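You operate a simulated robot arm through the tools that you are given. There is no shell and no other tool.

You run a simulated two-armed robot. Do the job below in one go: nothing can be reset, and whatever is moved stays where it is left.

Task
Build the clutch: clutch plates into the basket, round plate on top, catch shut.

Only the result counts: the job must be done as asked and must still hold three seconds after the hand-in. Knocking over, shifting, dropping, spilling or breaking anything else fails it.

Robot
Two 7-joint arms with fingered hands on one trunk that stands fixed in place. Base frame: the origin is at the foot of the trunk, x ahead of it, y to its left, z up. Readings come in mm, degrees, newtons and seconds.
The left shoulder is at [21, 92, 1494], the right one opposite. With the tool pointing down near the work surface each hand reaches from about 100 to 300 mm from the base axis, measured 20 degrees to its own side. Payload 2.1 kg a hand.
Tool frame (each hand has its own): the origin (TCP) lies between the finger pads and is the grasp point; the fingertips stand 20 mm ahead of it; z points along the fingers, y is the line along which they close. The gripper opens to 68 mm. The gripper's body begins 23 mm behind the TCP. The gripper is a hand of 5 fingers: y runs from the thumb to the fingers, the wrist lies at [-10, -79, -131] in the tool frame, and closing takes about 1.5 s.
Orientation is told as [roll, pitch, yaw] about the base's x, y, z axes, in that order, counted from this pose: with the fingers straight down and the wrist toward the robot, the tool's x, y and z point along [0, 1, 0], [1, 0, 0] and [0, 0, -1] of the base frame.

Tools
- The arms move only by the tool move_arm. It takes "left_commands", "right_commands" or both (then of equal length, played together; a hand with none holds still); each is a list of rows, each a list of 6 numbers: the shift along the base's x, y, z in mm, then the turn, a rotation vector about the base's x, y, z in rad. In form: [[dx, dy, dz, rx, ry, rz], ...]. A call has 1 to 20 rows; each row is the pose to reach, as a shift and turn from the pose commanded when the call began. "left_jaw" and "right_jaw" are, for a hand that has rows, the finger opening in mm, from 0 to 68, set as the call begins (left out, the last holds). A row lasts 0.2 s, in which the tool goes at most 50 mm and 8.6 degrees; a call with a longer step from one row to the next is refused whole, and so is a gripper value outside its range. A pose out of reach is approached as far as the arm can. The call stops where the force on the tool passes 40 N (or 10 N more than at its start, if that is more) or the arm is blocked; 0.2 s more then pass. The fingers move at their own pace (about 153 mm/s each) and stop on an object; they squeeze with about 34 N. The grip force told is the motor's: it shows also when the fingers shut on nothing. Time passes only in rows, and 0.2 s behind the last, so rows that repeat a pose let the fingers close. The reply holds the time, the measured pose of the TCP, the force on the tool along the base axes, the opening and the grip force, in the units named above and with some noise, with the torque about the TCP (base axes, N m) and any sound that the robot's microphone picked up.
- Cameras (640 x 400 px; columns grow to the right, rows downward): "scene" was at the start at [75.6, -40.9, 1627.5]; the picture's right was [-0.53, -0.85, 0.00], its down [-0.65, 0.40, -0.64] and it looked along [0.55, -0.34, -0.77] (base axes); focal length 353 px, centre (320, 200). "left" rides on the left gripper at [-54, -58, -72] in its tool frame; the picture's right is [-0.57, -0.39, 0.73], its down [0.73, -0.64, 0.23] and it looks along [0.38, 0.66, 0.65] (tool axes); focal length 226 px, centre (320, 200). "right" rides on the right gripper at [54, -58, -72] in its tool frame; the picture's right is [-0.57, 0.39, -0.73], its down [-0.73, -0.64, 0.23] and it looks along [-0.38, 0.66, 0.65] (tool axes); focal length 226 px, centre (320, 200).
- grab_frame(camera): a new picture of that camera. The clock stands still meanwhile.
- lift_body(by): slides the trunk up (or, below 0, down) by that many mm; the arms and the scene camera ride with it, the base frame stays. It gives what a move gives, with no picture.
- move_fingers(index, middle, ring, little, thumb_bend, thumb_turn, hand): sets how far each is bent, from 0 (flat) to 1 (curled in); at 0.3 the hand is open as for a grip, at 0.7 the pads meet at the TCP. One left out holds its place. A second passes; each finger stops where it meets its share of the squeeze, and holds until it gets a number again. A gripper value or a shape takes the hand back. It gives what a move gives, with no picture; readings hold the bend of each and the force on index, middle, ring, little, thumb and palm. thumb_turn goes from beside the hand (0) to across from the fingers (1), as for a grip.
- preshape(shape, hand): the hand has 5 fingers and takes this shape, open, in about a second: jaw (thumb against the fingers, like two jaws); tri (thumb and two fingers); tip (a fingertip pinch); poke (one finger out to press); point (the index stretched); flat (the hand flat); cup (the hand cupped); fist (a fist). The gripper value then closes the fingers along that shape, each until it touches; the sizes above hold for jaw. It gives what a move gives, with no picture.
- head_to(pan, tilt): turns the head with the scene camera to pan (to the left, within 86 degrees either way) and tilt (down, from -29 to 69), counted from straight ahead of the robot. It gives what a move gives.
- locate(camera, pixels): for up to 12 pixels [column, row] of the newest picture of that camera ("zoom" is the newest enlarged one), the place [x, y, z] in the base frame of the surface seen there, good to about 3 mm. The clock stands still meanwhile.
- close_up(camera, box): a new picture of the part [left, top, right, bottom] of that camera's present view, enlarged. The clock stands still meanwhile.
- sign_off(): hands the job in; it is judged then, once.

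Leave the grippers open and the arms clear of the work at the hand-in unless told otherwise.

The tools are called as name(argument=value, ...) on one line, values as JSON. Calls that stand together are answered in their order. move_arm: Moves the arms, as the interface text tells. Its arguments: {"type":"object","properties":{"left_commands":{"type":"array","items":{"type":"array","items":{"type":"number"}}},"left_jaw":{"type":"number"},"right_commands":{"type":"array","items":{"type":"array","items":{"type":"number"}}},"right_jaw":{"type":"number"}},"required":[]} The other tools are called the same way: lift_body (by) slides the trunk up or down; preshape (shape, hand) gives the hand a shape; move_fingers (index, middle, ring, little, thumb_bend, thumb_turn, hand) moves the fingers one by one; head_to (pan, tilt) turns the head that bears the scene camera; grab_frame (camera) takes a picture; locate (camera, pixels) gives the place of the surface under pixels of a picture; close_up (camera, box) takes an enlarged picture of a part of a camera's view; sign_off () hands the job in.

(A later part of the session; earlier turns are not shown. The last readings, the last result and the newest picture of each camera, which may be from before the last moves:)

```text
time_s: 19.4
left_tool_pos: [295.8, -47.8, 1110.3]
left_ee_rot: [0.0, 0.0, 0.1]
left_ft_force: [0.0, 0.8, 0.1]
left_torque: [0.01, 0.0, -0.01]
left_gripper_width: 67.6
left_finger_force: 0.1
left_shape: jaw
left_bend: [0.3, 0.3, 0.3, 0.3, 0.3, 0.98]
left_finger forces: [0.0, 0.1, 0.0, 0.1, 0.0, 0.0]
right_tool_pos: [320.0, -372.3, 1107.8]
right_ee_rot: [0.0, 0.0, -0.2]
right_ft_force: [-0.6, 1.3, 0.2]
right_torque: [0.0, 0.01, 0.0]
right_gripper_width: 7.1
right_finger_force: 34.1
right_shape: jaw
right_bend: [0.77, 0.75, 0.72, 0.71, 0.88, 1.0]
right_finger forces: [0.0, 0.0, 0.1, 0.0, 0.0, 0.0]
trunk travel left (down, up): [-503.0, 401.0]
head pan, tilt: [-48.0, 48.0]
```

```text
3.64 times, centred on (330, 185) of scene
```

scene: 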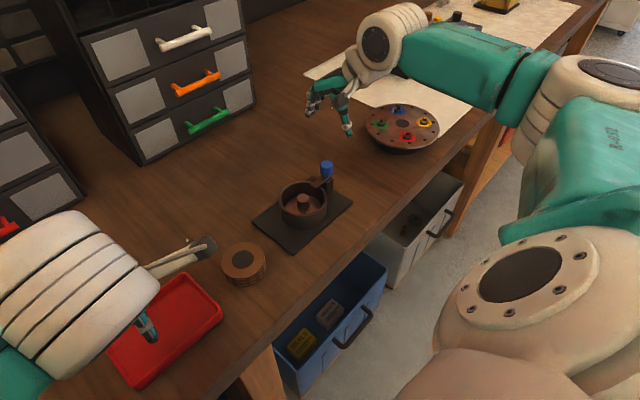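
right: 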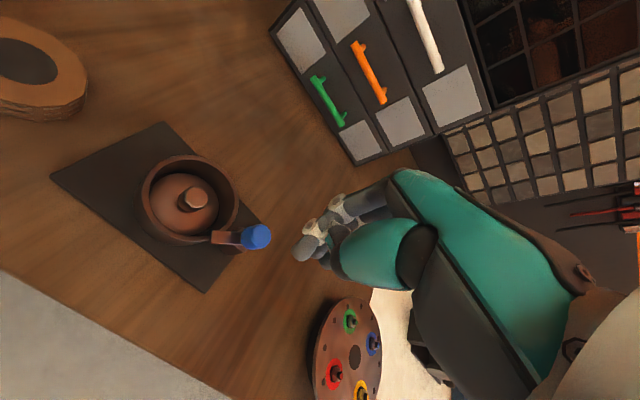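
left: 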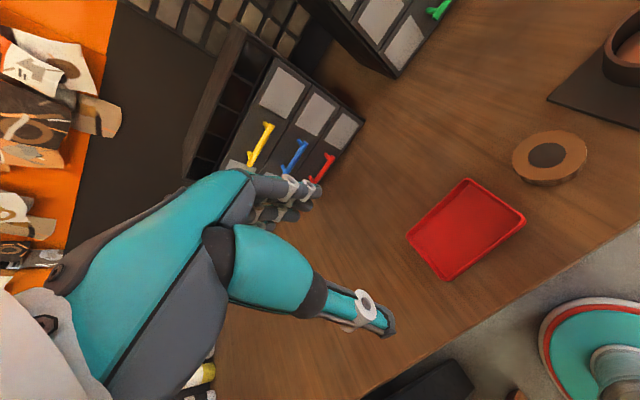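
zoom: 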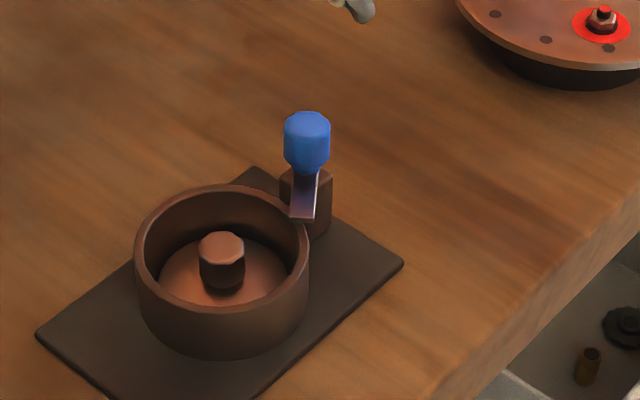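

The lever now sits about 25 degrees open. I'll regrip with the wrist pre-turned -30 degrees so there's room for a long turn. First I'll open the jaw, go over the knob, turn, then descend to z≈1004.

move_arm(right_commands=[[10, -5, 0, 0, 0, -0.13], [20, -10, 0, 0, 0, -0.26], [30, -15, 0, 0, 0, -0.39], [33.5, -15.5, 0, 0, 0, -0.52], [33.5, -15.5, -30, 0, 0, -0.52], [33.5, -15.5, -60, 0, 0, -0.52], [33.5, -15.5, -85, 0, 0, -0.52], [33.5, -15.5, -104, 0, 0, -0.52], [33.5, -15.5, -104, 0, 0, -0.52]], right_jaw=68)

close_up(camera="scene", box=[260, 130, 400, 240])

grab_frame(camera="right")

```text
time_s: 21.4
left_tool_pos: [295.6, -48.2, 1109.5]
left_ee_rot: [0.0, 0.1, 0.2]
left_ft_force: [-0.5, 0.8, -0.2]
left_torque: [0.01, 0.0, 0.0]
left_gripper_width: 67.7
left_finger_force: 0.1
left_shape: jaw
left_bend: [0.3, 0.3, 0.3, 0.3, 0.3, 0.98]
left_finger forces: [0.0, 0.0, 0.1, 0.1, 0.0, 0.0]
right_tool_pos: [353.1, -387.7, 1001.7]
right_ee_rot: [0.0, 0.0, -29.7]
right_ft_force: [0.2, 0.1, 0.0]
right_torque: [-0.01, 0.01, 0.01]
right_gripper_width: 67.9
right_finger_force: 0.2
right_shape: jaw
right_bend: [0.3, 0.3, 0.3, 0.3, 0.3, 0.98]
right_finger forces: [0.1, 0.0, 0.0, 0.0, 0.0, 0.0]
trunk travel left (down, up): [-503.0, 401.0]
head pan, tilt: [-48.0, 48.0]
```

```text
3.64 times, centred on (330, 185) of scene
```

zoom: 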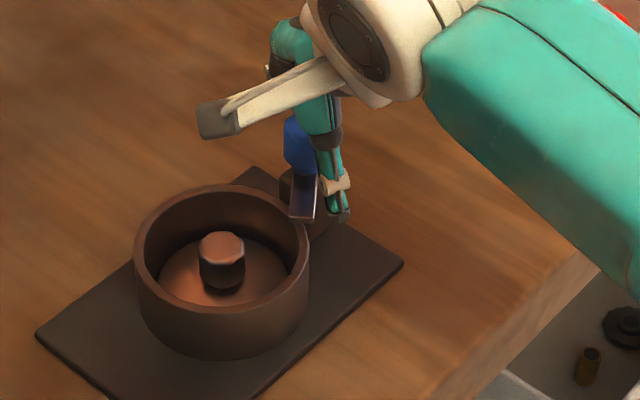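

```text
taken
```

right: 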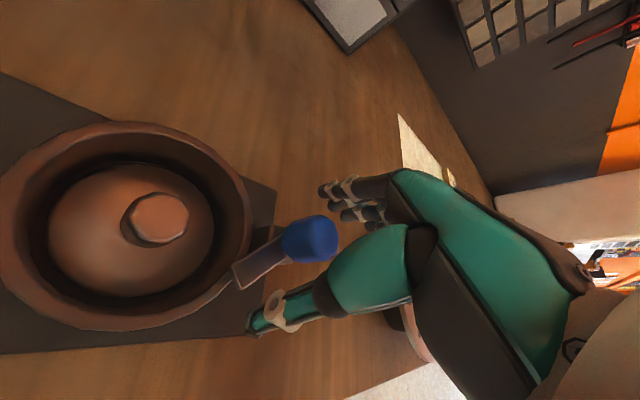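

The knob is between thumb and fingers again. I'll raise 2 mm, close, then turn +65 degrees about z, staying within reachable yaw.

move_arm(right_commands=[[0, 0, 2, 0, 0, 0], [0, 0, 2, 0, 0, 0], [0, 0, 2, 0, 0, 0], [0, 0, 2, 0, 0, 0], [0, 0, 2, 0, 0, 0], [0, 0, 2, 0, 0, 0], [0, 0, 2, 0, 0, 0], [0, 0, 2, 0, 0, 0.12], [0, 0, 2, 0, 0, 0.24], [0, 0, 2, 0, 0, 0.36], [0, 0, 2, 0, 0, 0.48], [0, 0, 2, 0, 0, 0.6], [0, 0, 2, 0, 0, 0.72], [0, 0, 2, 0, 0, 0.84], [0, 0, 2, 0, 0, 0.96], [0, 0, 2, 0, 0, 1.06], [0, 0, 2, 0, 0, 1.14]], right_jaw=12)

close_up(camera="scene", box=[260, 130, 400, 240])

grab_frame(camera="right")

```text
time_s: 25.0
left_tool_pos: [296.0, -51.2, 1110.4]
left_ee_rot: [0.1, 0.1, 0.1]
left_ft_force: [0.1, -0.5, -0.5]
left_torque: [0.0, 0.03, -0.02]
left_gripper_width: 67.8
left_finger_force: 0.0
left_shape: jaw
left_bend: [0.3, 0.3, 0.3, 0.3, 0.3, 0.98]
left_finger forces: [0.0, 0.0, 0.0, 0.1, 0.1, 0.0]
right_tool_pos: [354.9, -388.8, 1004.0]
right_ee_rot: [0.0, -0.1, 35.6]
right_ft_force: [4.0, -8.8, -3.9]
right_torque: [-0.23, -0.17, -0.11]
right_gripper_width: 14.9
right_finger_force: 34.5
right_shape: jaw
right_bend: [0.73, 0.6, 0.68, 0.67, 0.77, 0.99]
right_finger forces: [17.1, 13.3, 0.1, 0.0, 26.1, 0.0]
trunk travel left (down, up): [-503.0, 401.0]
head pan, tilt: [-48.0, 48.0]
```

```text
3.64 times, centred on (330, 185) of scene
```

zoom: 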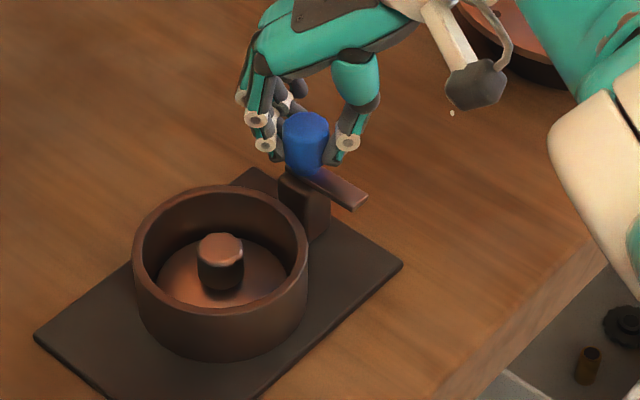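

```text
taken
```

right: 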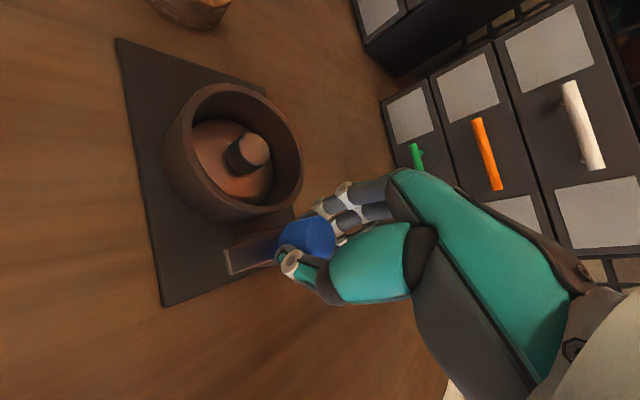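

The catch is now open at about 90 degrees, pointing toward the robot and clear of the basket. I'll release the knob and rise straight up, undoing the yaw.

move_arm(right_commands=[[0, 0, 0, 0, 0, 0], [0, 0, 0, 0, 0, 0], [0, 0, 0, 0, 0, 0], [0, 0, 0, 0, 0, 0], [0, 0, 20, 0, 0, 0], [0, 0, 50, 0, 0, 0], [0, 0, 90, 0, 0, -0.12], [0, 10, 100, 0, 0, -0.24], [0, 20, 100, 0, 0, -0.36], [0, 30, 100, 0, 0, -0.48], [0, 45, 100, 0, 0, -0.6], [0, 57, 100, 0, 0, -0.62]], right_jaw=68)

close_up(camera="scene", box=[260, 130, 400, 240])

grab_frame(camera="right")

```text
time_s: 27.6
left_tool_pos: [295.8, -48.4, 1110.6]
left_ee_rot: [0.0, -0.1, 0.2]
left_ft_force: [0.3, -0.1, 0.3]
left_torque: [0.02, 0.0, -0.02]
left_gripper_width: 67.8
left_finger_force: 0.0
left_shape: jaw
left_bend: [0.3, 0.3, 0.3, 0.3, 0.3, 0.98]
left_finger forces: [0.1, 0.1, 0.0, 0.1, 0.0, 0.1]
right_tool_pos: [354.1, -332.3, 1104.0]
right_ee_rot: [0.1, 0.1, 0.0]
right_ft_force: [-0.5, 0.1, 0.4]
right_torque: [0.01, 0.0, 0.01]
right_gripper_width: 67.7
right_finger_force: 0.0
right_shape: jaw
right_bend: [0.3, 0.3, 0.3, 0.3, 0.3, 0.98]
right_finger forces: [0.0, 0.0, 0.0, 0.0, 0.1, 0.0]
trunk travel left (down, up): [-503.0, 401.0]
head pan, tilt: [-48.0, 48.0]
```

```text
3.64 times, centred on (330, 185) of scene
```

zoom: 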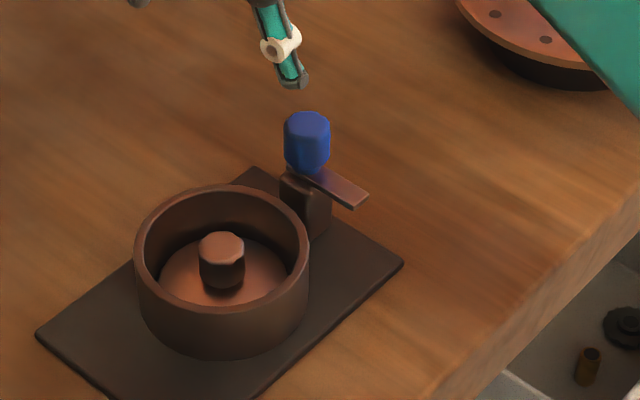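

```text
taken
```

right: 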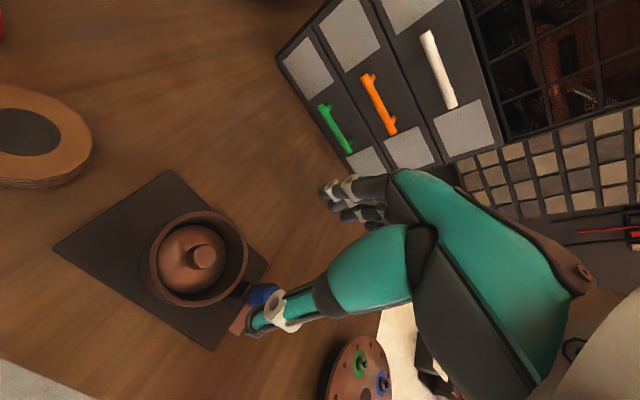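

The catch is open. Now I'll measure the plate knob, the rim and the stack more accurately with a fresh zoom.

close_up(camera="scene", box=[275, 170, 335, 230])

locate(camera="zoom", pixels=[[317, 205], [300, 190], [340, 195], [318, 183], [318, 222], [330, 215], [285, 205], [345, 205], [300, 260], [255, 280], [375, 270], [310, 305]])

locate(camera="zoom", pixels=[[185, 210], [200, 170], [240, 135], [300, 122], [360, 125], [420, 150], [450, 200], [450, 250], [420, 290], [370, 315], [310, 325], [240, 305]])

```text
6.67 times, centred on (305, 200) of scene
```

zoom: 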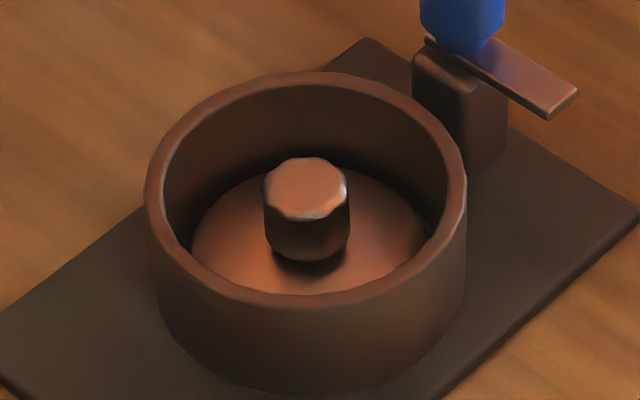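

```text
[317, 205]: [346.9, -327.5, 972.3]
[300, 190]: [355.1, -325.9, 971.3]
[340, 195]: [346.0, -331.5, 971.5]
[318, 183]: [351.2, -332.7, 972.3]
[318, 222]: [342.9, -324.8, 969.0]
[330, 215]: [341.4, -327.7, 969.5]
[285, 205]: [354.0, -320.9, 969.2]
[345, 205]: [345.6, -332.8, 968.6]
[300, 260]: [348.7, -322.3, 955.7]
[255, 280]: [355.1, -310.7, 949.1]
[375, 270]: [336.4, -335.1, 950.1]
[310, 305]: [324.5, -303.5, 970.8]
```

```text
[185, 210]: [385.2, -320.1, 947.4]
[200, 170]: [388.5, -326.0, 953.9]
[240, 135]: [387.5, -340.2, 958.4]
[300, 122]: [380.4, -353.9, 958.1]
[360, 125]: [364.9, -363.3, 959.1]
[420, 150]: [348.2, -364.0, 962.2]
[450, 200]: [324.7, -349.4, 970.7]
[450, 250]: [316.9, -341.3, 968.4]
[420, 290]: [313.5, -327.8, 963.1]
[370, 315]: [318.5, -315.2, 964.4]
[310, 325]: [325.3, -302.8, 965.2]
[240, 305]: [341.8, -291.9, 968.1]
```

Fit results:
- **Basket:** centre about (353.5, -330), inner radius 35, rim z 972.
- **Plate knob:** centre about (353.5, -328.5), top z 972.

Since the ring and little fingers could hit the rim or the post, I'll take the three-finger shape while high up and look at it.

preshape(hand="right", shape="tri")

grab_frame(camera="right")

close_up(camera="scene", box=[260, 60, 420, 180])

```text
time_s: 28.5
left_tool_pos: [295.2, -47.3, 1109.7]
left_ee_rot: [0.0, 0.0, 0.2]
left_ft_force: [-0.5, -0.5, -0.1]
left_torque: [-0.01, 0.01, -0.01]
left_gripper_width: 67.7
left_finger_force: 0.0
left_shape: jaw
left_bend: [0.3, 0.3, 0.3, 0.3, 0.3, 0.98]
left_finger forces: [0.0, 0.1, 0.0, 0.0, 0.1, 0.1]
right_tool_pos: [353.9, -331.9, 1104.2]
right_ee_rot: [0.1, 0.0, 0.0]
right_ft_force: [1.2, 0.3, 0.4]
right_torque: [-0.03, 0.01, 0.01]
right_gripper_width: 67.6
right_finger_force: 0.0
right_shape: tri
right_bend: [0.3, 0.3, 0.99, 0.99, 0.3, 0.98]
right_finger forces: [0.0, 0.0, 0.0, 0.0, 0.0, 0.1]
trunk travel left (down, up): [-503.0, 401.0]
head pan, tilt: [-48.0, 48.0]
```

```text
taken
```

right: 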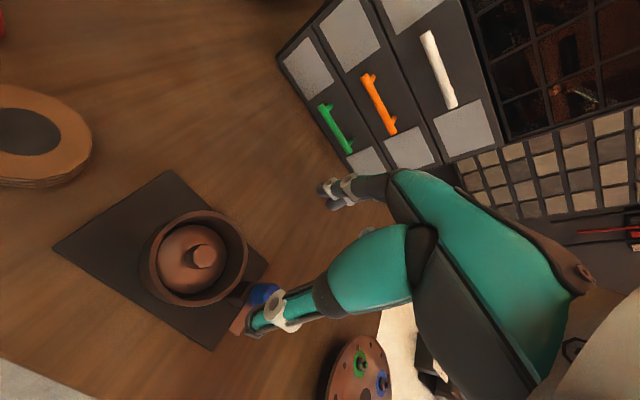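

```text
3.33 times, centred on (340, 120) of scene
```

zoom: 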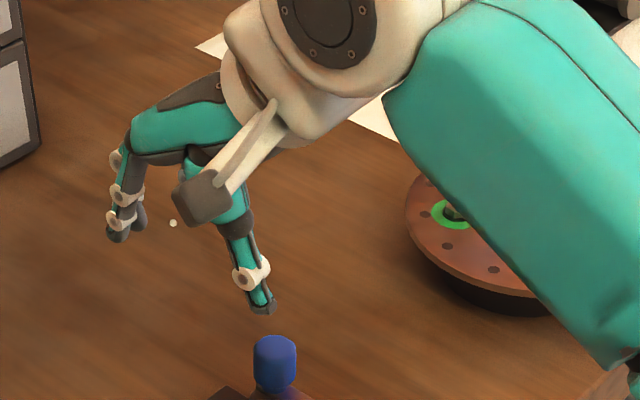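

The ring and little fingers are curled away. I'll narrow the opening to 36 mm so the fingers fit inside the 70 mm bore, then move directly over the knob at z≈1035.

move_arm(right_commands=[[0, 2, -20, 0, 0, 0], [0, 3, -45, 0, 0, 0], [0, 3, -69, 0, 0, 0], [0, 3, -69, 0, 0, 0], [0, 3, -69, 0, 0, 0]], right_jaw=36)

grab_frame(camera="right")

close_up(camera="scene", box=[240, 110, 400, 230])

```text
time_s: 29.7
left_tool_pos: [294.8, -48.6, 1109.9]
left_ee_rot: [0.0, 0.0, 0.1]
left_ft_force: [-0.7, 0.0, -0.6]
left_torque: [-0.01, -0.02, -0.02]
left_gripper_width: 67.7
left_finger_force: 0.1
left_shape: jaw
left_bend: [0.3, 0.3, 0.3, 0.3, 0.3, 0.98]
left_finger forces: [0.1, 0.1, 0.1, 0.0, 0.0, 0.1]
right_tool_pos: [351.2, -327.8, 1035.1]
right_ee_rot: [0.0, 0.0, 0.1]
right_ft_force: [-0.6, -0.2, -0.6]
right_torque: [-0.03, 0.03, 0.0]
right_gripper_width: 36.2
right_finger_force: 0.0
right_shape: tri
right_bend: [0.74, 0.43, 0.99, 0.99, 0.69, 1.0]
right_finger forces: [0.0, 0.1, 0.0, 0.0, 0.1, 0.0]
trunk travel left (down, up): [-503.0, 401.0]
head pan, tilt: [-48.0, 48.0]
```

```text
taken
```

right: 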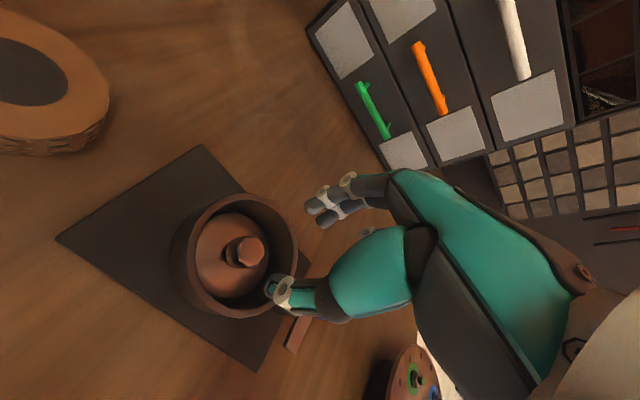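

```text
3.33 times, centred on (320, 170) of scene
```

zoom: 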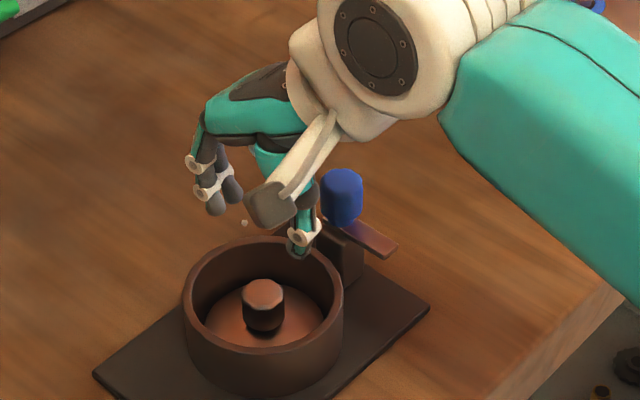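

Knob alignment looks good, and the hand body stays clear of the blue knob. I'll descend to TCP z≈973 (fingertips 6 mm above the disc), watching for contact.

move_arm(right_commands=[[0, 0, -20, 0, 0, 0], [0, 0, -35, 0, 0, 0], [0, 0, -45, 0, 0, 0], [0, 0, -55, 0, 0, 0], [0, 0, -62, 0, 0, 0], [0, 0, -62, 0, 0, 0]])

grab_frame(camera="right")

close_up(camera="scene", box=[240, 110, 400, 230])

```text
time_s: 31.1
left_tool_pos: [294.4, -48.1, 1110.5]
left_ee_rot: [0.0, 0.0, 0.0]
left_ft_force: [-0.6, 0.5, 0.3]
left_torque: [-0.01, 0.01, 0.01]
left_gripper_width: 68.0
left_finger_force: 0.0
left_shape: jaw
left_bend: [0.3, 0.3, 0.3, 0.3, 0.3, 0.98]
left_finger forces: [0.0, 0.1, 0.0, 0.0, 0.1, 0.0]
right_tool_pos: [353.1, -328.8, 973.0]
right_ee_rot: [0.0, 0.0, 0.0]
right_ft_force: [-1.5, 0.1, 1.0]
right_torque: [0.0, -0.02, 0.03]
right_gripper_width: 35.7
right_finger_force: 0.0
right_shape: tri
right_bend: [0.74, 0.44, 0.99, 0.99, 0.69, 1.0]
right_finger forces: [0.0, 1.4, 0.1, 0.1, 0.4, 0.1]
trunk travel left (down, up): [-503.0, 401.0]
head pan, tilt: [-48.0, 48.0]
```

```text
taken
```

right: 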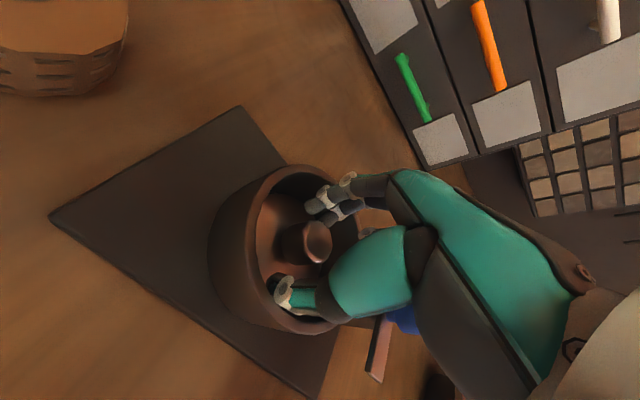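

```text
3.33 times, centred on (320, 170) of scene
```

zoom: 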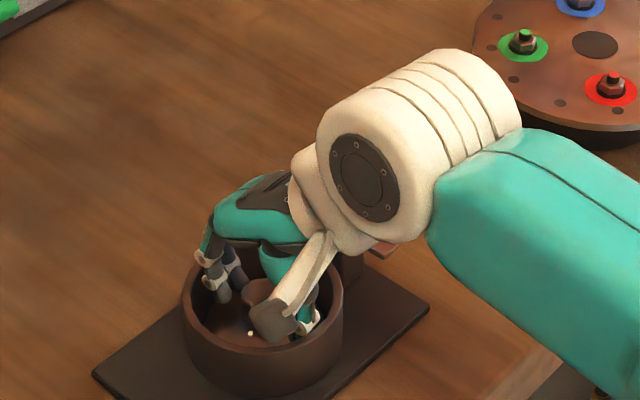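

The fingers are inside the bore around the knob, with at most a light 1.4 N touch on the middle finger. Closing on the knob now.

move_arm(right_commands=[[0, 0, 0, 0, 0, 0], [0, 0, 0, 0, 0, 0], [0, 0, 0, 0, 0, 0], [0, 0, 0, 0, 0, 0], [0, 0, 0, 0, 0, 0], [0, 0, 0, 0, 0, 0], [0, 0, 0, 0, 0, 0], [0, 0, 0, 0, 0, 0]], right_jaw=8)

grab_frame(camera="right")

```text
time_s: 32.9
left_tool_pos: [295.7, -48.8, 1111.1]
left_ee_rot: [0.0, 0.0, 0.0]
left_ft_force: [0.0, -0.9, 0.4]
left_torque: [-0.01, 0.01, -0.02]
left_gripper_width: 67.6
left_finger_force: 0.0
left_shape: jaw
left_bend: [0.3, 0.3, 0.3, 0.3, 0.3, 0.98]
left_finger forces: [0.0, 0.1, 0.1, 0.0, 0.0, 0.1]
right_tool_pos: [353.6, -328.7, 973.2]
right_ee_rot: [0.0, 0.0, 0.0]
right_ft_force: [0.5, 0.2, -0.1]
right_torque: [-0.03, -0.02, 0.02]
right_gripper_width: 14.1
right_finger_force: 33.8
right_shape: tri
right_bend: [0.74, 0.58, 1.0, 1.0, 0.75, 1.0]
right_finger forces: [11.5, 16.3, 0.0, 0.1, 27.7, 0.0]
trunk travel left (down, up): [-503.0, 401.0]
head pan, tilt: [-48.0, 48.0]
```

```text
taken
```

right: 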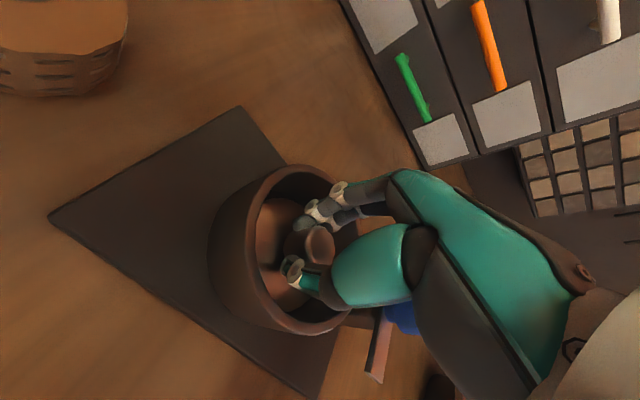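

The knob is held with index 11 N, middle 16 N and thumb 28 N. I'll lift straight up in small steps to check the disc comes free.

move_arm(right_commands=[[0, 0, 5, 0, 0, 0], [0, 0, 12, 0, 0, 0], [0, 0, 22, 0, 0, 0], [0, 0, 35, 0, 0, 0], [0, 0, 50, 0, 0, 0], [0, 0, 70, 0, 0, 0]])

grab_frame(camera="right")

close_up(camera="scene", box=[240, 110, 400, 230])

```text
time_s: 34.3
left_tool_pos: [295.1, -48.7, 1110.3]
left_ee_rot: [0.0, 0.0, 0.1]
left_ft_force: [-0.3, -1.0, -0.8]
left_torque: [0.01, -0.04, 0.02]
left_gripper_width: 67.8
left_finger_force: 0.2
left_shape: jaw
left_bend: [0.3, 0.3, 0.3, 0.3, 0.3, 0.98]
left_finger forces: [0.0, 0.1, 0.1, 0.0, 0.0, 0.1]
right_tool_pos: [354.7, -326.4, 1045.5]
right_ee_rot: [0.0, 0.0, 0.1]
right_ft_force: [-0.7, 0.2, -1.9]
right_torque: [-0.01, 0.01, -0.01]
right_gripper_width: 19.5
right_finger_force: 33.8
right_shape: tri
right_bend: [0.76, 0.39, 1.0, 1.0, 0.83, 1.0]
right_finger forces: [0.1, 19.1, 0.0, 0.0, 24.4, 0.0]
trunk travel left (down, up): [-503.0, 401.0]
head pan, tilt: [-48.0, 48.0]
```

```text
taken
```

right: 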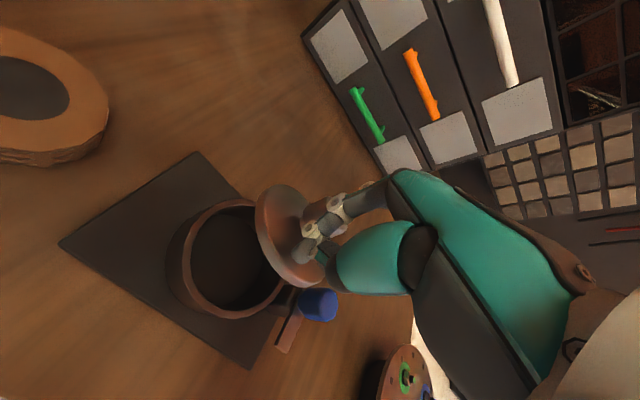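

```text
3.33 times, centred on (320, 170) of scene
```

zoom: 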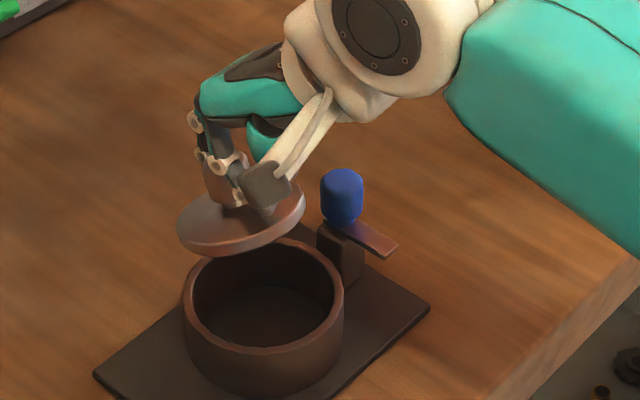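

The round plate is out and the basket is empty. It hangs slightly tilted, held by the middle finger and thumb only, so I'll carry it gently at this height to clear table at about (445, -235).

move_arm(right_commands=[[10, 10, 0, 0, 0, 0], [24, 24, 0, 0, 0, 0], [40, 40, 0, 0, 0, 0], [56, 56, 0, 0, 0, 0], [72, 72, 0, 0, 0, 0], [84, 85, 0, 0, 0, 0], [91, 92, 0, 0, 0, 0], [91, 92, 0, 0, 0, 0]])

grab_frame(camera="right")

grab_frame(camera="scene")

```text
time_s: 36.1
left_tool_pos: [295.6, -48.5, 1109.7]
left_ee_rot: [-0.1, 0.0, 0.1]
left_ft_force: [0.6, -0.6, -0.3]
left_torque: [0.0, 0.03, 0.01]
left_gripper_width: 67.8
left_finger_force: 0.0
left_shape: jaw
left_bend: [0.3, 0.3, 0.3, 0.3, 0.3, 0.98]
left_finger forces: [0.1, 0.2, 0.0, 0.2, 0.0, 0.1]
right_tool_pos: [443.9, -235.4, 1044.5]
right_ee_rot: [0.0, 0.0, -0.1]
right_ft_force: [0.1, -0.2, -1.1]
right_torque: [0.02, 0.0, -0.01]
right_gripper_width: 19.5
right_finger_force: 33.6
right_shape: tri
right_bend: [0.76, 0.39, 1.0, 1.0, 0.83, 1.0]
right_finger forces: [0.1, 19.3, 0.1, 0.0, 25.2, 0.0]
trunk travel left (down, up): [-503.0, 401.0]
head pan, tilt: [-48.0, 48.0]
```

```text
taken
```

right: 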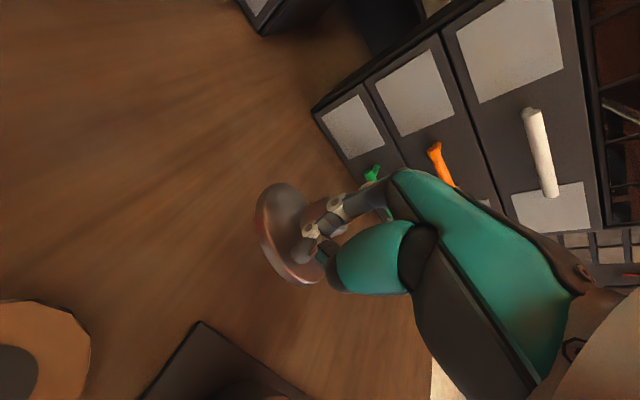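

```text
taken
```

scene: 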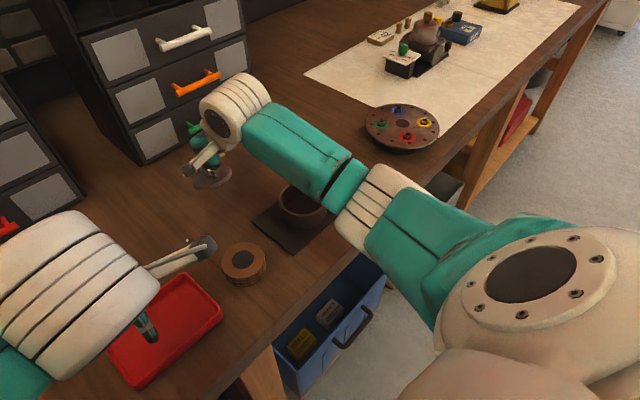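

The plate is over clear table. I'll measure the disc's edge heights before lowering.

close_up(camera="scene", box=[170, 120, 260, 200])

locate(camera="zoom", pixels=[[180, 320], [200, 350], [230, 370], [300, 370], [350, 340], [380, 310], [400, 290], [240, 330], [320, 340], [300, 310]])

```text
5.00 times, centred on (215, 160) of scene
```

zoom: 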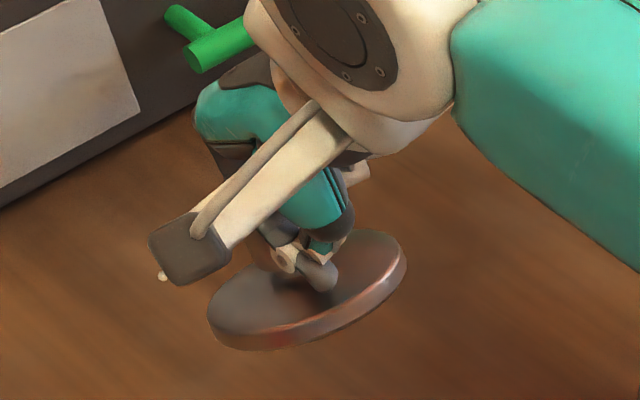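

```text
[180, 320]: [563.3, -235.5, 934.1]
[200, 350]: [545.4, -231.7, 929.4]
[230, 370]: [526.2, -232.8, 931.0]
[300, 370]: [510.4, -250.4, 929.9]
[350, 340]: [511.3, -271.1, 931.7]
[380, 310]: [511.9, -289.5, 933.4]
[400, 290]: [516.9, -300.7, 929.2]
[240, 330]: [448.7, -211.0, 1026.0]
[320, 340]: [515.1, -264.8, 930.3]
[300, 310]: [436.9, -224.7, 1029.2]
```

locate(camera="zoom", pixels=[[225, 310], [390, 250], [370, 245], [385, 290], [290, 335], [260, 345], [215, 325], [350, 280], [250, 300], [380, 240]])

```text
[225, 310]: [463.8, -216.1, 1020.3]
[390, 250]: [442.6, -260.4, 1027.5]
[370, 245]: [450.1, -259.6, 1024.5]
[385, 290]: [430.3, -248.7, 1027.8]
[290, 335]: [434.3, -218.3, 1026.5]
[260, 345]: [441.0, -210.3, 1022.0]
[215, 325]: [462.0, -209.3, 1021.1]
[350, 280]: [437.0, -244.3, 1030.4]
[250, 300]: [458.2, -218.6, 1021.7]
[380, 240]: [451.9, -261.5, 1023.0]
```

The table is at z≈930.5. The disc is tilted about 16 degrees with its far (+x) side low. I'll counter-tilt the hand by -0.26 rad about y to level it, then lower to about z 972.

move_arm(right_commands=[[0, 0, 0, 0, -0.09, 0], [0, 0, 0, 0, -0.18, 0], [0, 0, 0, 0, -0.26, 0], [0, 0, -20, 0, -0.26, 0], [0, 0, -40, 0, -0.26, 0], [0, 0, -60, 0, -0.26, 0], [0, 0, -72, 0, -0.26, 0], [0, 0, -72, 0, -0.26, 0]])

close_up(camera="scene", box=[170, 120, 260, 200])

grab_frame(camera="right")

```text
time_s: 37.9
left_tool_pos: [296.4, -47.5, 1110.0]
left_ee_rot: [0.0, 0.0, 0.1]
left_ft_force: [0.0, -0.2, 0.7]
left_torque: [0.03, -0.03, 0.01]
left_gripper_width: 67.6
left_finger_force: 0.0
left_shape: jaw
left_bend: [0.3, 0.3, 0.3, 0.3, 0.3, 0.98]
left_finger forces: [0.0, 0.0, 0.0, 0.0, 0.0, 0.1]
right_tool_pos: [444.2, -235.7, 969.4]
right_ee_rot: [0.1, -14.9, 0.1]
right_ft_force: [0.6, -0.4, -0.3]
right_torque: [0.0, 0.02, -0.02]
right_gripper_width: 19.4
right_finger_force: 33.5
right_shape: tri
right_bend: [0.76, 0.39, 1.0, 1.0, 0.83, 1.0]
right_finger forces: [0.0, 19.2, 0.0, 0.0, 26.2, 0.1]
trunk travel left (down, up): [-503.0, 401.0]
head pan, tilt: [-48.0, 48.0]
```

```text
5.00 times, centred on (215, 160) of scene
```

zoom: 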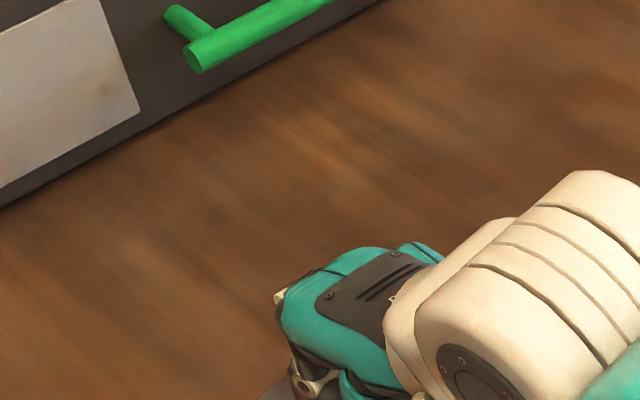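

```text
taken
```

right: 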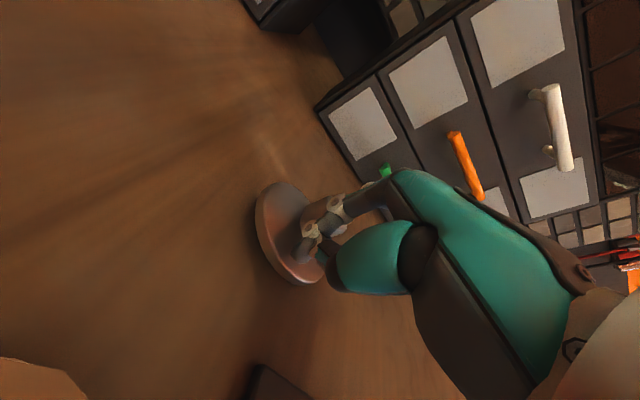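

There's no contact yet at z 969. I'll lower in 2–3 mm steps toward the expected touch at about z 955.

move_arm(right_commands=[[0, 0, -3, 0, 0, 0], [0, 0, -6, 0, 0, 0], [0, 0, -9, 0, 0, 0], [0, 0, -11, 0, 0, 0], [0, 0, -11, 0, 0, 0]])

grab_frame(camera="right")

close_up(camera="scene", box=[180, 150, 290, 240])

```text
time_s: 39.1
left_tool_pos: [294.9, -48.4, 1109.8]
left_ee_rot: [-0.1, 0.0, 0.2]
left_ft_force: [0.9, -0.5, 0.7]
left_torque: [-0.02, 0.03, 0.0]
left_gripper_width: 67.7
left_finger_force: 0.0
left_shape: jaw
left_bend: [0.3, 0.3, 0.3, 0.3, 0.3, 0.98]
left_finger forces: [0.0, 0.1, 0.0, 0.1, 0.0, 0.0]
right_tool_pos: [444.7, -234.4, 960.3]
right_ee_rot: [-0.1, -14.9, -0.1]
right_ft_force: [-0.2, -0.7, 1.4]
right_torque: [0.02, -0.07, 0.0]
right_gripper_width: 19.9
right_finger_force: 34.4
right_shape: tri
right_bend: [0.76, 0.39, 1.0, 1.0, 0.84, 1.0]
right_finger forces: [0.0, 18.4, 0.0, 0.0, 26.2, 0.0]
trunk travel left (down, up): [-503.0, 401.0]
head pan, tilt: [-48.0, 48.0]
```

```text
taken
```

right: 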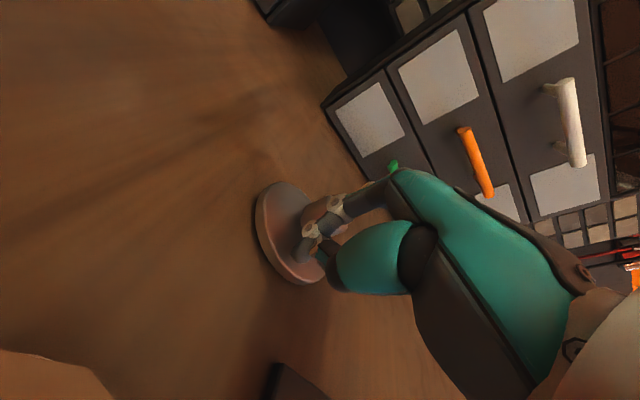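

```text
4.44 times, centred on (235, 195) of scene
```

zoom: 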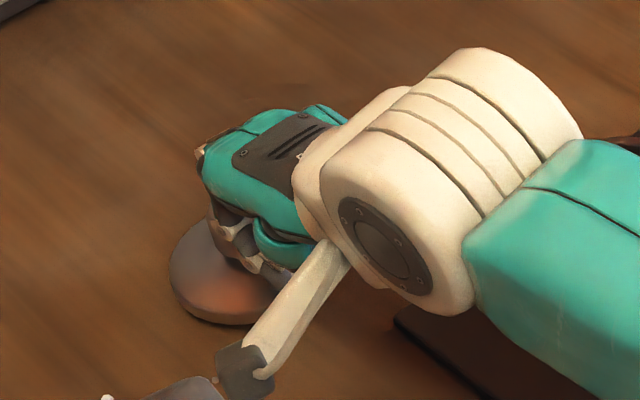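

A first slight touch is showing (torque about -0.07). I'll lower another 3 mm to seat it.

move_arm(right_commands=[[0, 0, -1, 0, 0, 0], [0, 0, -2, 0, 0, 0], [0, 0, -3, 0, 0, 0], [0, 0, -3, 0, 0, 0]])

grab_frame(camera="right")

```text
time_s: 40.1
left_tool_pos: [295.8, -48.3, 1110.4]
left_ee_rot: [0.0, -0.1, 0.1]
left_ft_force: [-0.5, -0.3, -1.4]
left_torque: [0.01, -0.01, 0.01]
left_gripper_width: 67.7
left_finger_force: 0.1
left_shape: jaw
left_bend: [0.3, 0.3, 0.3, 0.3, 0.3, 0.98]
left_finger forces: [0.1, 0.0, 0.1, 0.0, 0.0, 0.1]
right_tool_pos: [442.7, -235.7, 957.3]
right_ee_rot: [0.0, -14.9, 0.1]
right_ft_force: [-0.2, 1.2, 3.9]
right_torque: [-0.03, -0.14, 0.06]
right_gripper_width: 19.5
right_finger_force: 33.7
right_shape: tri
right_bend: [0.76, 0.37, 1.0, 1.0, 0.84, 1.0]
right_finger forces: [0.0, 17.2, 0.0, 0.0, 26.2, 0.0]
trunk travel left (down, up): [-503.0, 401.0]
head pan, tilt: [-48.0, 48.0]
```

```text
taken
```

right: 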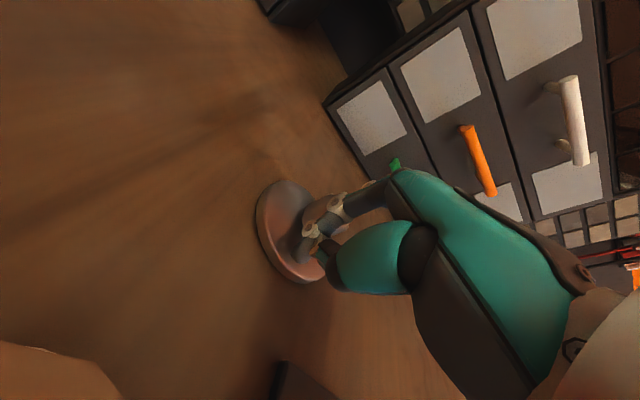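

The plate is touching the table at about 4 N. I'll open the jaw to 45 mm and let it settle, then rise straight up.

move_arm(right_commands=[[0, 0, 0, 0, 0, 0], [0, 0, 0, 0, 0, 0], [0, 0, 0, 0, 0, 0], [0, 0, 0, 0, 0, 0], [0, 0, 0, 0, 0, 0]], right_jaw=45)

grab_frame(camera="right")

```text
time_s: 41.3
left_tool_pos: [296.1, -48.7, 1110.7]
left_ee_rot: [0.1, 0.1, 0.1]
left_ft_force: [-1.2, -0.5, 0.1]
left_torque: [-0.01, -0.01, 0.03]
left_gripper_width: 67.8
left_finger_force: 0.0
left_shape: jaw
left_bend: [0.3, 0.3, 0.3, 0.3, 0.3, 0.98]
left_finger forces: [0.0, 0.0, 0.0, 0.0, 0.0, 0.0]
right_tool_pos: [444.0, -237.0, 957.4]
right_ee_rot: [0.0, -14.9, 0.0]
right_ft_force: [-0.6, 0.8, -0.1]
right_torque: [-0.01, -0.01, 0.05]
right_gripper_width: 44.8
right_finger_force: 0.0
right_shape: tri
right_bend: [0.74, 0.3, 0.99, 0.99, 0.62, 1.0]
right_finger forces: [10.8, 10.8, 0.1, 0.0, 0.0, 0.0]
trunk travel left (down, up): [-503.0, 401.0]
head pan, tilt: [-48.0, 48.0]
```

```text
taken
```

right: 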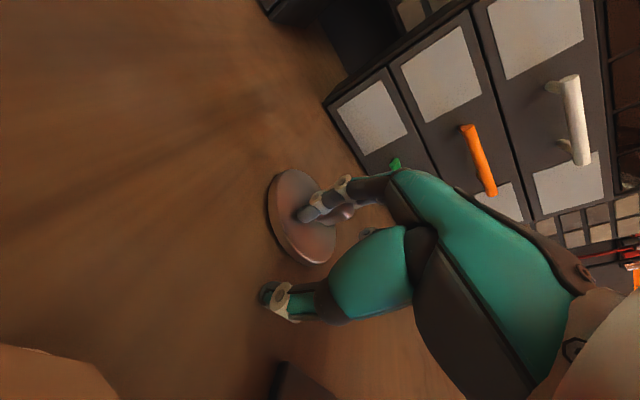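

The index is still bent (0.74), with 10.8 N on both index and middle, so the knob seems wedged between those two fingers. I'll look closely before freeing it.

close_up(camera="right", box=[240, 140, 400, 280])

close_up(camera="scene", box=[190, 160, 270, 230])

```text
2.86 times, centred on (320, 210) of right
```

zoom: 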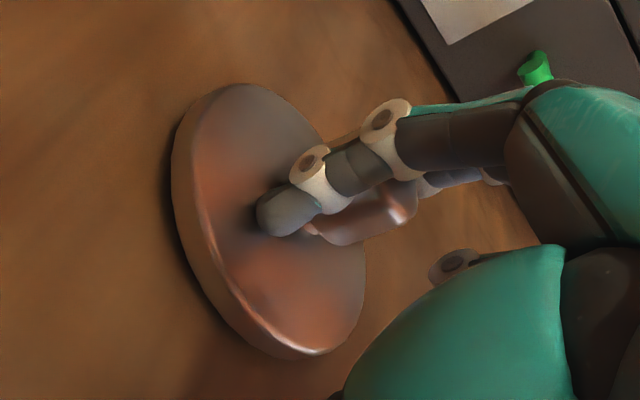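

```text
5.71 times, centred on (230, 195) of scene
```

zoom: 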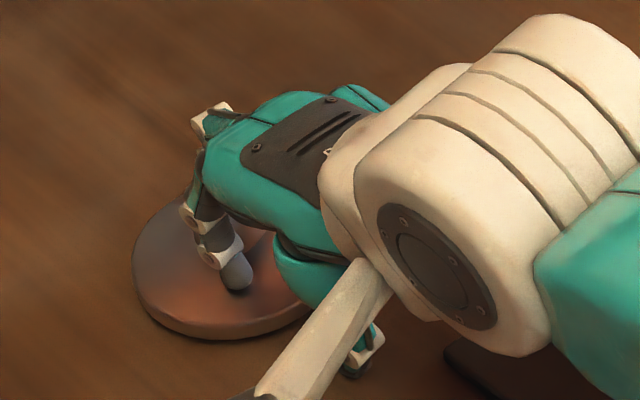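

The knob is wedged sideways between index and middle. I'll straighten the index alone a little (0.6) to loosen it.

move_fingers(hand="right", index=0.55)

close_up(camera="right", box=[240, 140, 400, 280])

```text
time_s: 42.3
left_tool_pos: [294.7, -48.6, 1109.3]
left_ee_rot: [0.0, -0.1, 0.1]
left_ft_force: [0.3, 0.1, 0.1]
left_torque: [0.01, -0.01, 0.0]
left_gripper_width: 67.8
left_finger_force: 0.1
left_shape: jaw
left_bend: [0.3, 0.3, 0.3, 0.3, 0.3, 0.98]
left_finger forces: [0.0, 0.1, 0.0, 0.0, 0.1, 0.0]
right_tool_pos: [444.5, -235.3, 958.8]
right_ee_rot: [0.0, -14.9, 0.1]
right_ft_force: [-0.8, 0.3, 1.7]
right_torque: [-0.01, -0.03, -0.01]
right_gripper_width: 21.6
right_finger_force: 6.5
right_shape: fingers
right_bend: [0.66, 0.31, 0.99, 0.99, 0.62, 1.0]
right_finger forces: [6.7, 6.4, 0.0, 0.0, 0.0, 0.0]
trunk travel left (down, up): [-503.0, 401.0]
head pan, tilt: [-48.0, 48.0]
```

```text
2.86 times, centred on (320, 210) of right
```

zoom: 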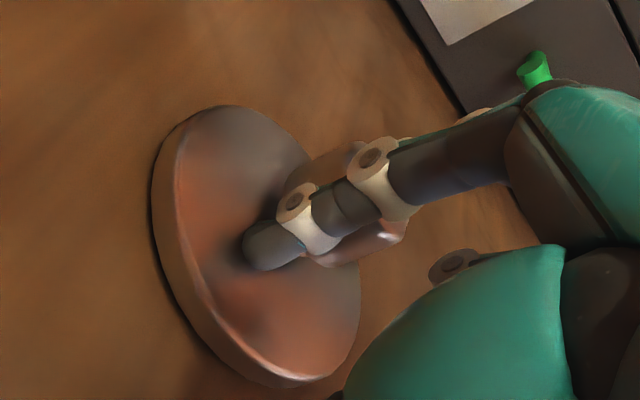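

It's loosening: forces are down to 6.5 N and the index is at 0.66. I'll continue to 0.4.

move_fingers(hand="right", index=0.4)

close_up(camera="right", box=[240, 140, 400, 280])

close_up(camera="scene", box=[190, 160, 270, 230])

```text
time_s: 43.3
left_tool_pos: [295.2, -48.1, 1110.3]
left_ee_rot: [0.0, -0.1, 0.2]
left_ft_force: [-0.1, 0.2, -0.4]
left_torque: [-0.01, 0.01, -0.03]
left_gripper_width: 67.7
left_finger_force: 0.1
left_shape: jaw
left_bend: [0.3, 0.3, 0.3, 0.3, 0.3, 0.98]
left_finger forces: [0.0, 0.0, 0.1, 0.0, 0.0, 0.0]
right_tool_pos: [444.4, -236.3, 957.6]
right_ee_rot: [-0.1, -14.9, -0.1]
right_ft_force: [-0.5, -0.2, 0.5]
right_torque: [0.03, 0.04, 0.01]
right_gripper_width: 26.2
right_finger_force: 8.7
right_shape: fingers
right_bend: [0.6, 0.3, 0.99, 0.99, 0.62, 1.0]
right_finger forces: [8.7, 8.5, 0.1, 0.1, 0.0, 0.0]
trunk travel left (down, up): [-503.0, 401.0]
head pan, tilt: [-48.0, 48.0]
```

```text
2.86 times, centred on (320, 210) of right
```

zoom: 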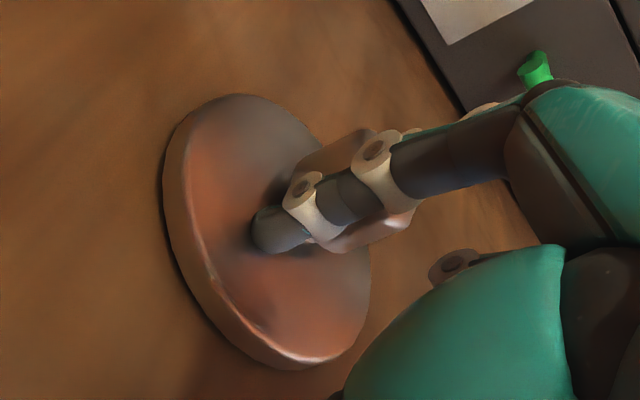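

```text
5.71 times, centred on (230, 195) of scene
```

zoom: 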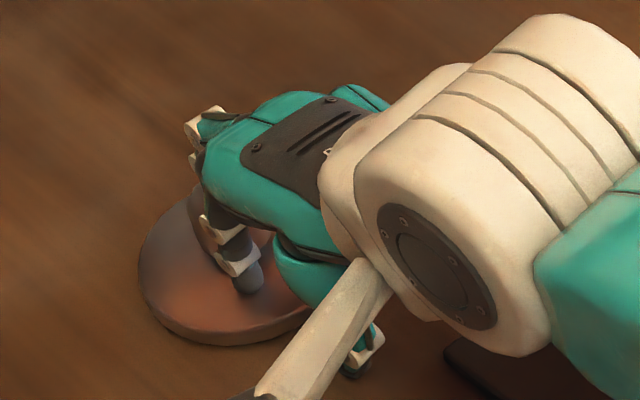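

The index is on the near side of the knob and the middle on the far side, so extending the index only squeezes more. I'll do the reverse: curl the index back toward the palm to open the gap, straighten the middle, and open the thumb.

move_fingers(hand="right", index=0.75, middle=0.2, thumb_bend=0.3)

close_up(camera="right", box=[240, 140, 400, 280])

close_up(camera="scene", box=[190, 160, 270, 230])

```text
time_s: 44.3
left_tool_pos: [296.4, -47.5, 1110.0]
left_ee_rot: [0.1, 0.0, 0.2]
left_ft_force: [-0.2, 0.3, -0.8]
left_torque: [0.02, -0.03, 0.02]
left_gripper_width: 67.8
left_finger_force: 0.1
left_shape: jaw
left_bend: [0.3, 0.3, 0.3, 0.3, 0.3, 0.98]
left_finger forces: [0.0, 0.0, 0.1, 0.1, 0.1, 0.0]
right_tool_pos: [443.9, -236.9, 957.8]
right_ee_rot: [0.0, -14.9, 0.0]
right_ft_force: [0.5, 0.0, 0.9]
right_torque: [-0.03, 0.01, 0.01]
right_gripper_width: 21.7
right_finger_force: 0.1
right_shape: fingers
right_bend: [0.75, 0.2, 0.99, 0.99, 0.3, 1.0]
right_finger forces: [0.0, 0.0, 0.0, 0.1, 0.1, 0.0]
trunk travel left (down, up): [-503.0, 401.0]
head pan, tilt: [-48.0, 48.0]
```

```text
2.86 times, centred on (320, 210) of right
```

zoom: 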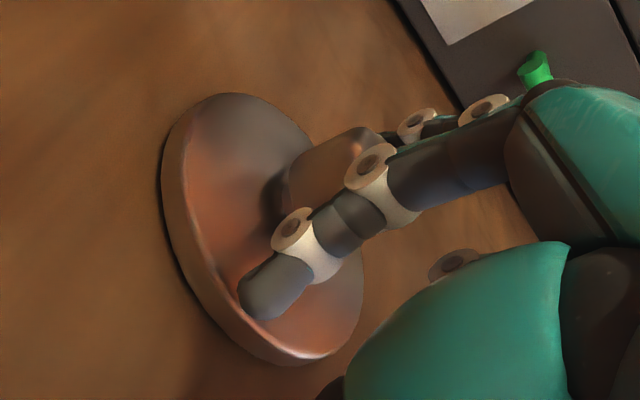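

```text
5.71 times, centred on (230, 195) of scene
```

zoom: 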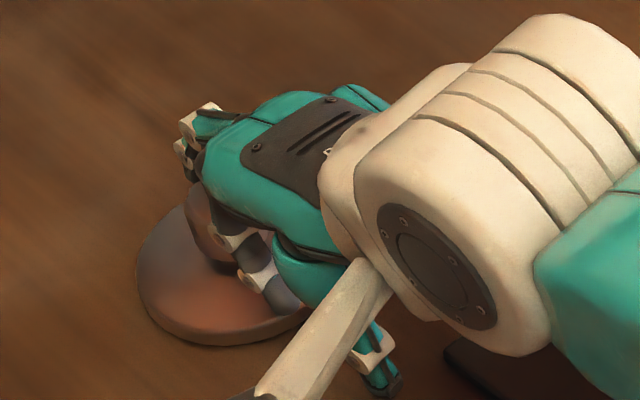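

All finger forces are zero and the plate lies flat on the table, knob up. I'll lift the hand straight up slowly.

move_arm(right_commands=[[0, 0, 6, 0, 0, 0], [0, 0, 14, 0, 0, 0], [0, 0, 24, 0, 0, 0], [0, 0, 36, 0, 0, 0], [0, 0, 60, 0, 0, 0], [0, 0, 90, 0, 0, 0]])

grab_frame(camera="right")

grab_frame(camera="scene")

```text
time_s: 45.7
left_tool_pos: [295.9, -49.2, 1109.8]
left_ee_rot: [0.1, -0.1, 0.1]
left_ft_force: [-0.6, 0.7, -0.6]
left_torque: [-0.01, -0.01, 0.02]
left_gripper_width: 67.7
left_finger_force: 0.0
left_shape: jaw
left_bend: [0.3, 0.3, 0.3, 0.3, 0.3, 0.98]
left_finger forces: [0.1, 0.0, 0.0, 0.0, 0.1, 0.1]
right_tool_pos: [444.9, -236.2, 1048.6]
right_ee_rot: [0.0, -14.8, 0.2]
right_ft_force: [-1.0, -0.1, 0.3]
right_torque: [0.04, 0.03, 0.01]
right_gripper_width: 21.7
right_finger_force: 0.1
right_shape: fingers
right_bend: [0.75, 0.2, 0.99, 0.99, 0.3, 1.0]
right_finger forces: [0.0, 0.0, 0.0, 0.1, 0.0, 0.0]
trunk travel left (down, up): [-503.0, 401.0]
head pan, tilt: [-48.0, 48.0]
```

```text
taken
```

right: 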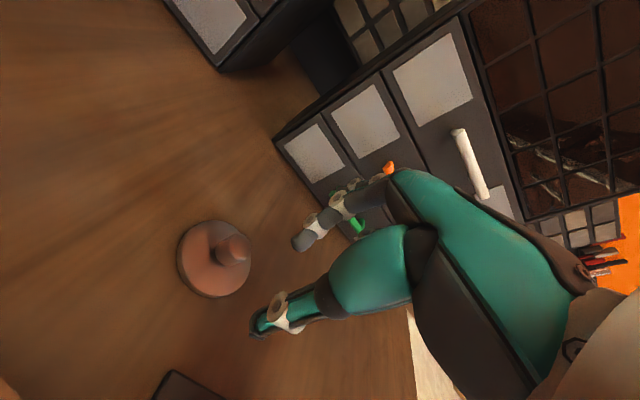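

```text
taken
```

scene: 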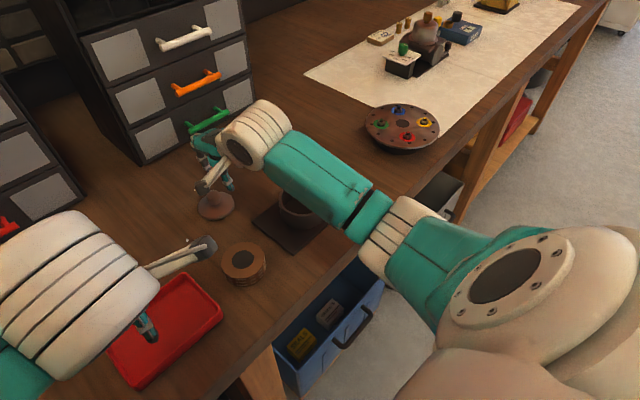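

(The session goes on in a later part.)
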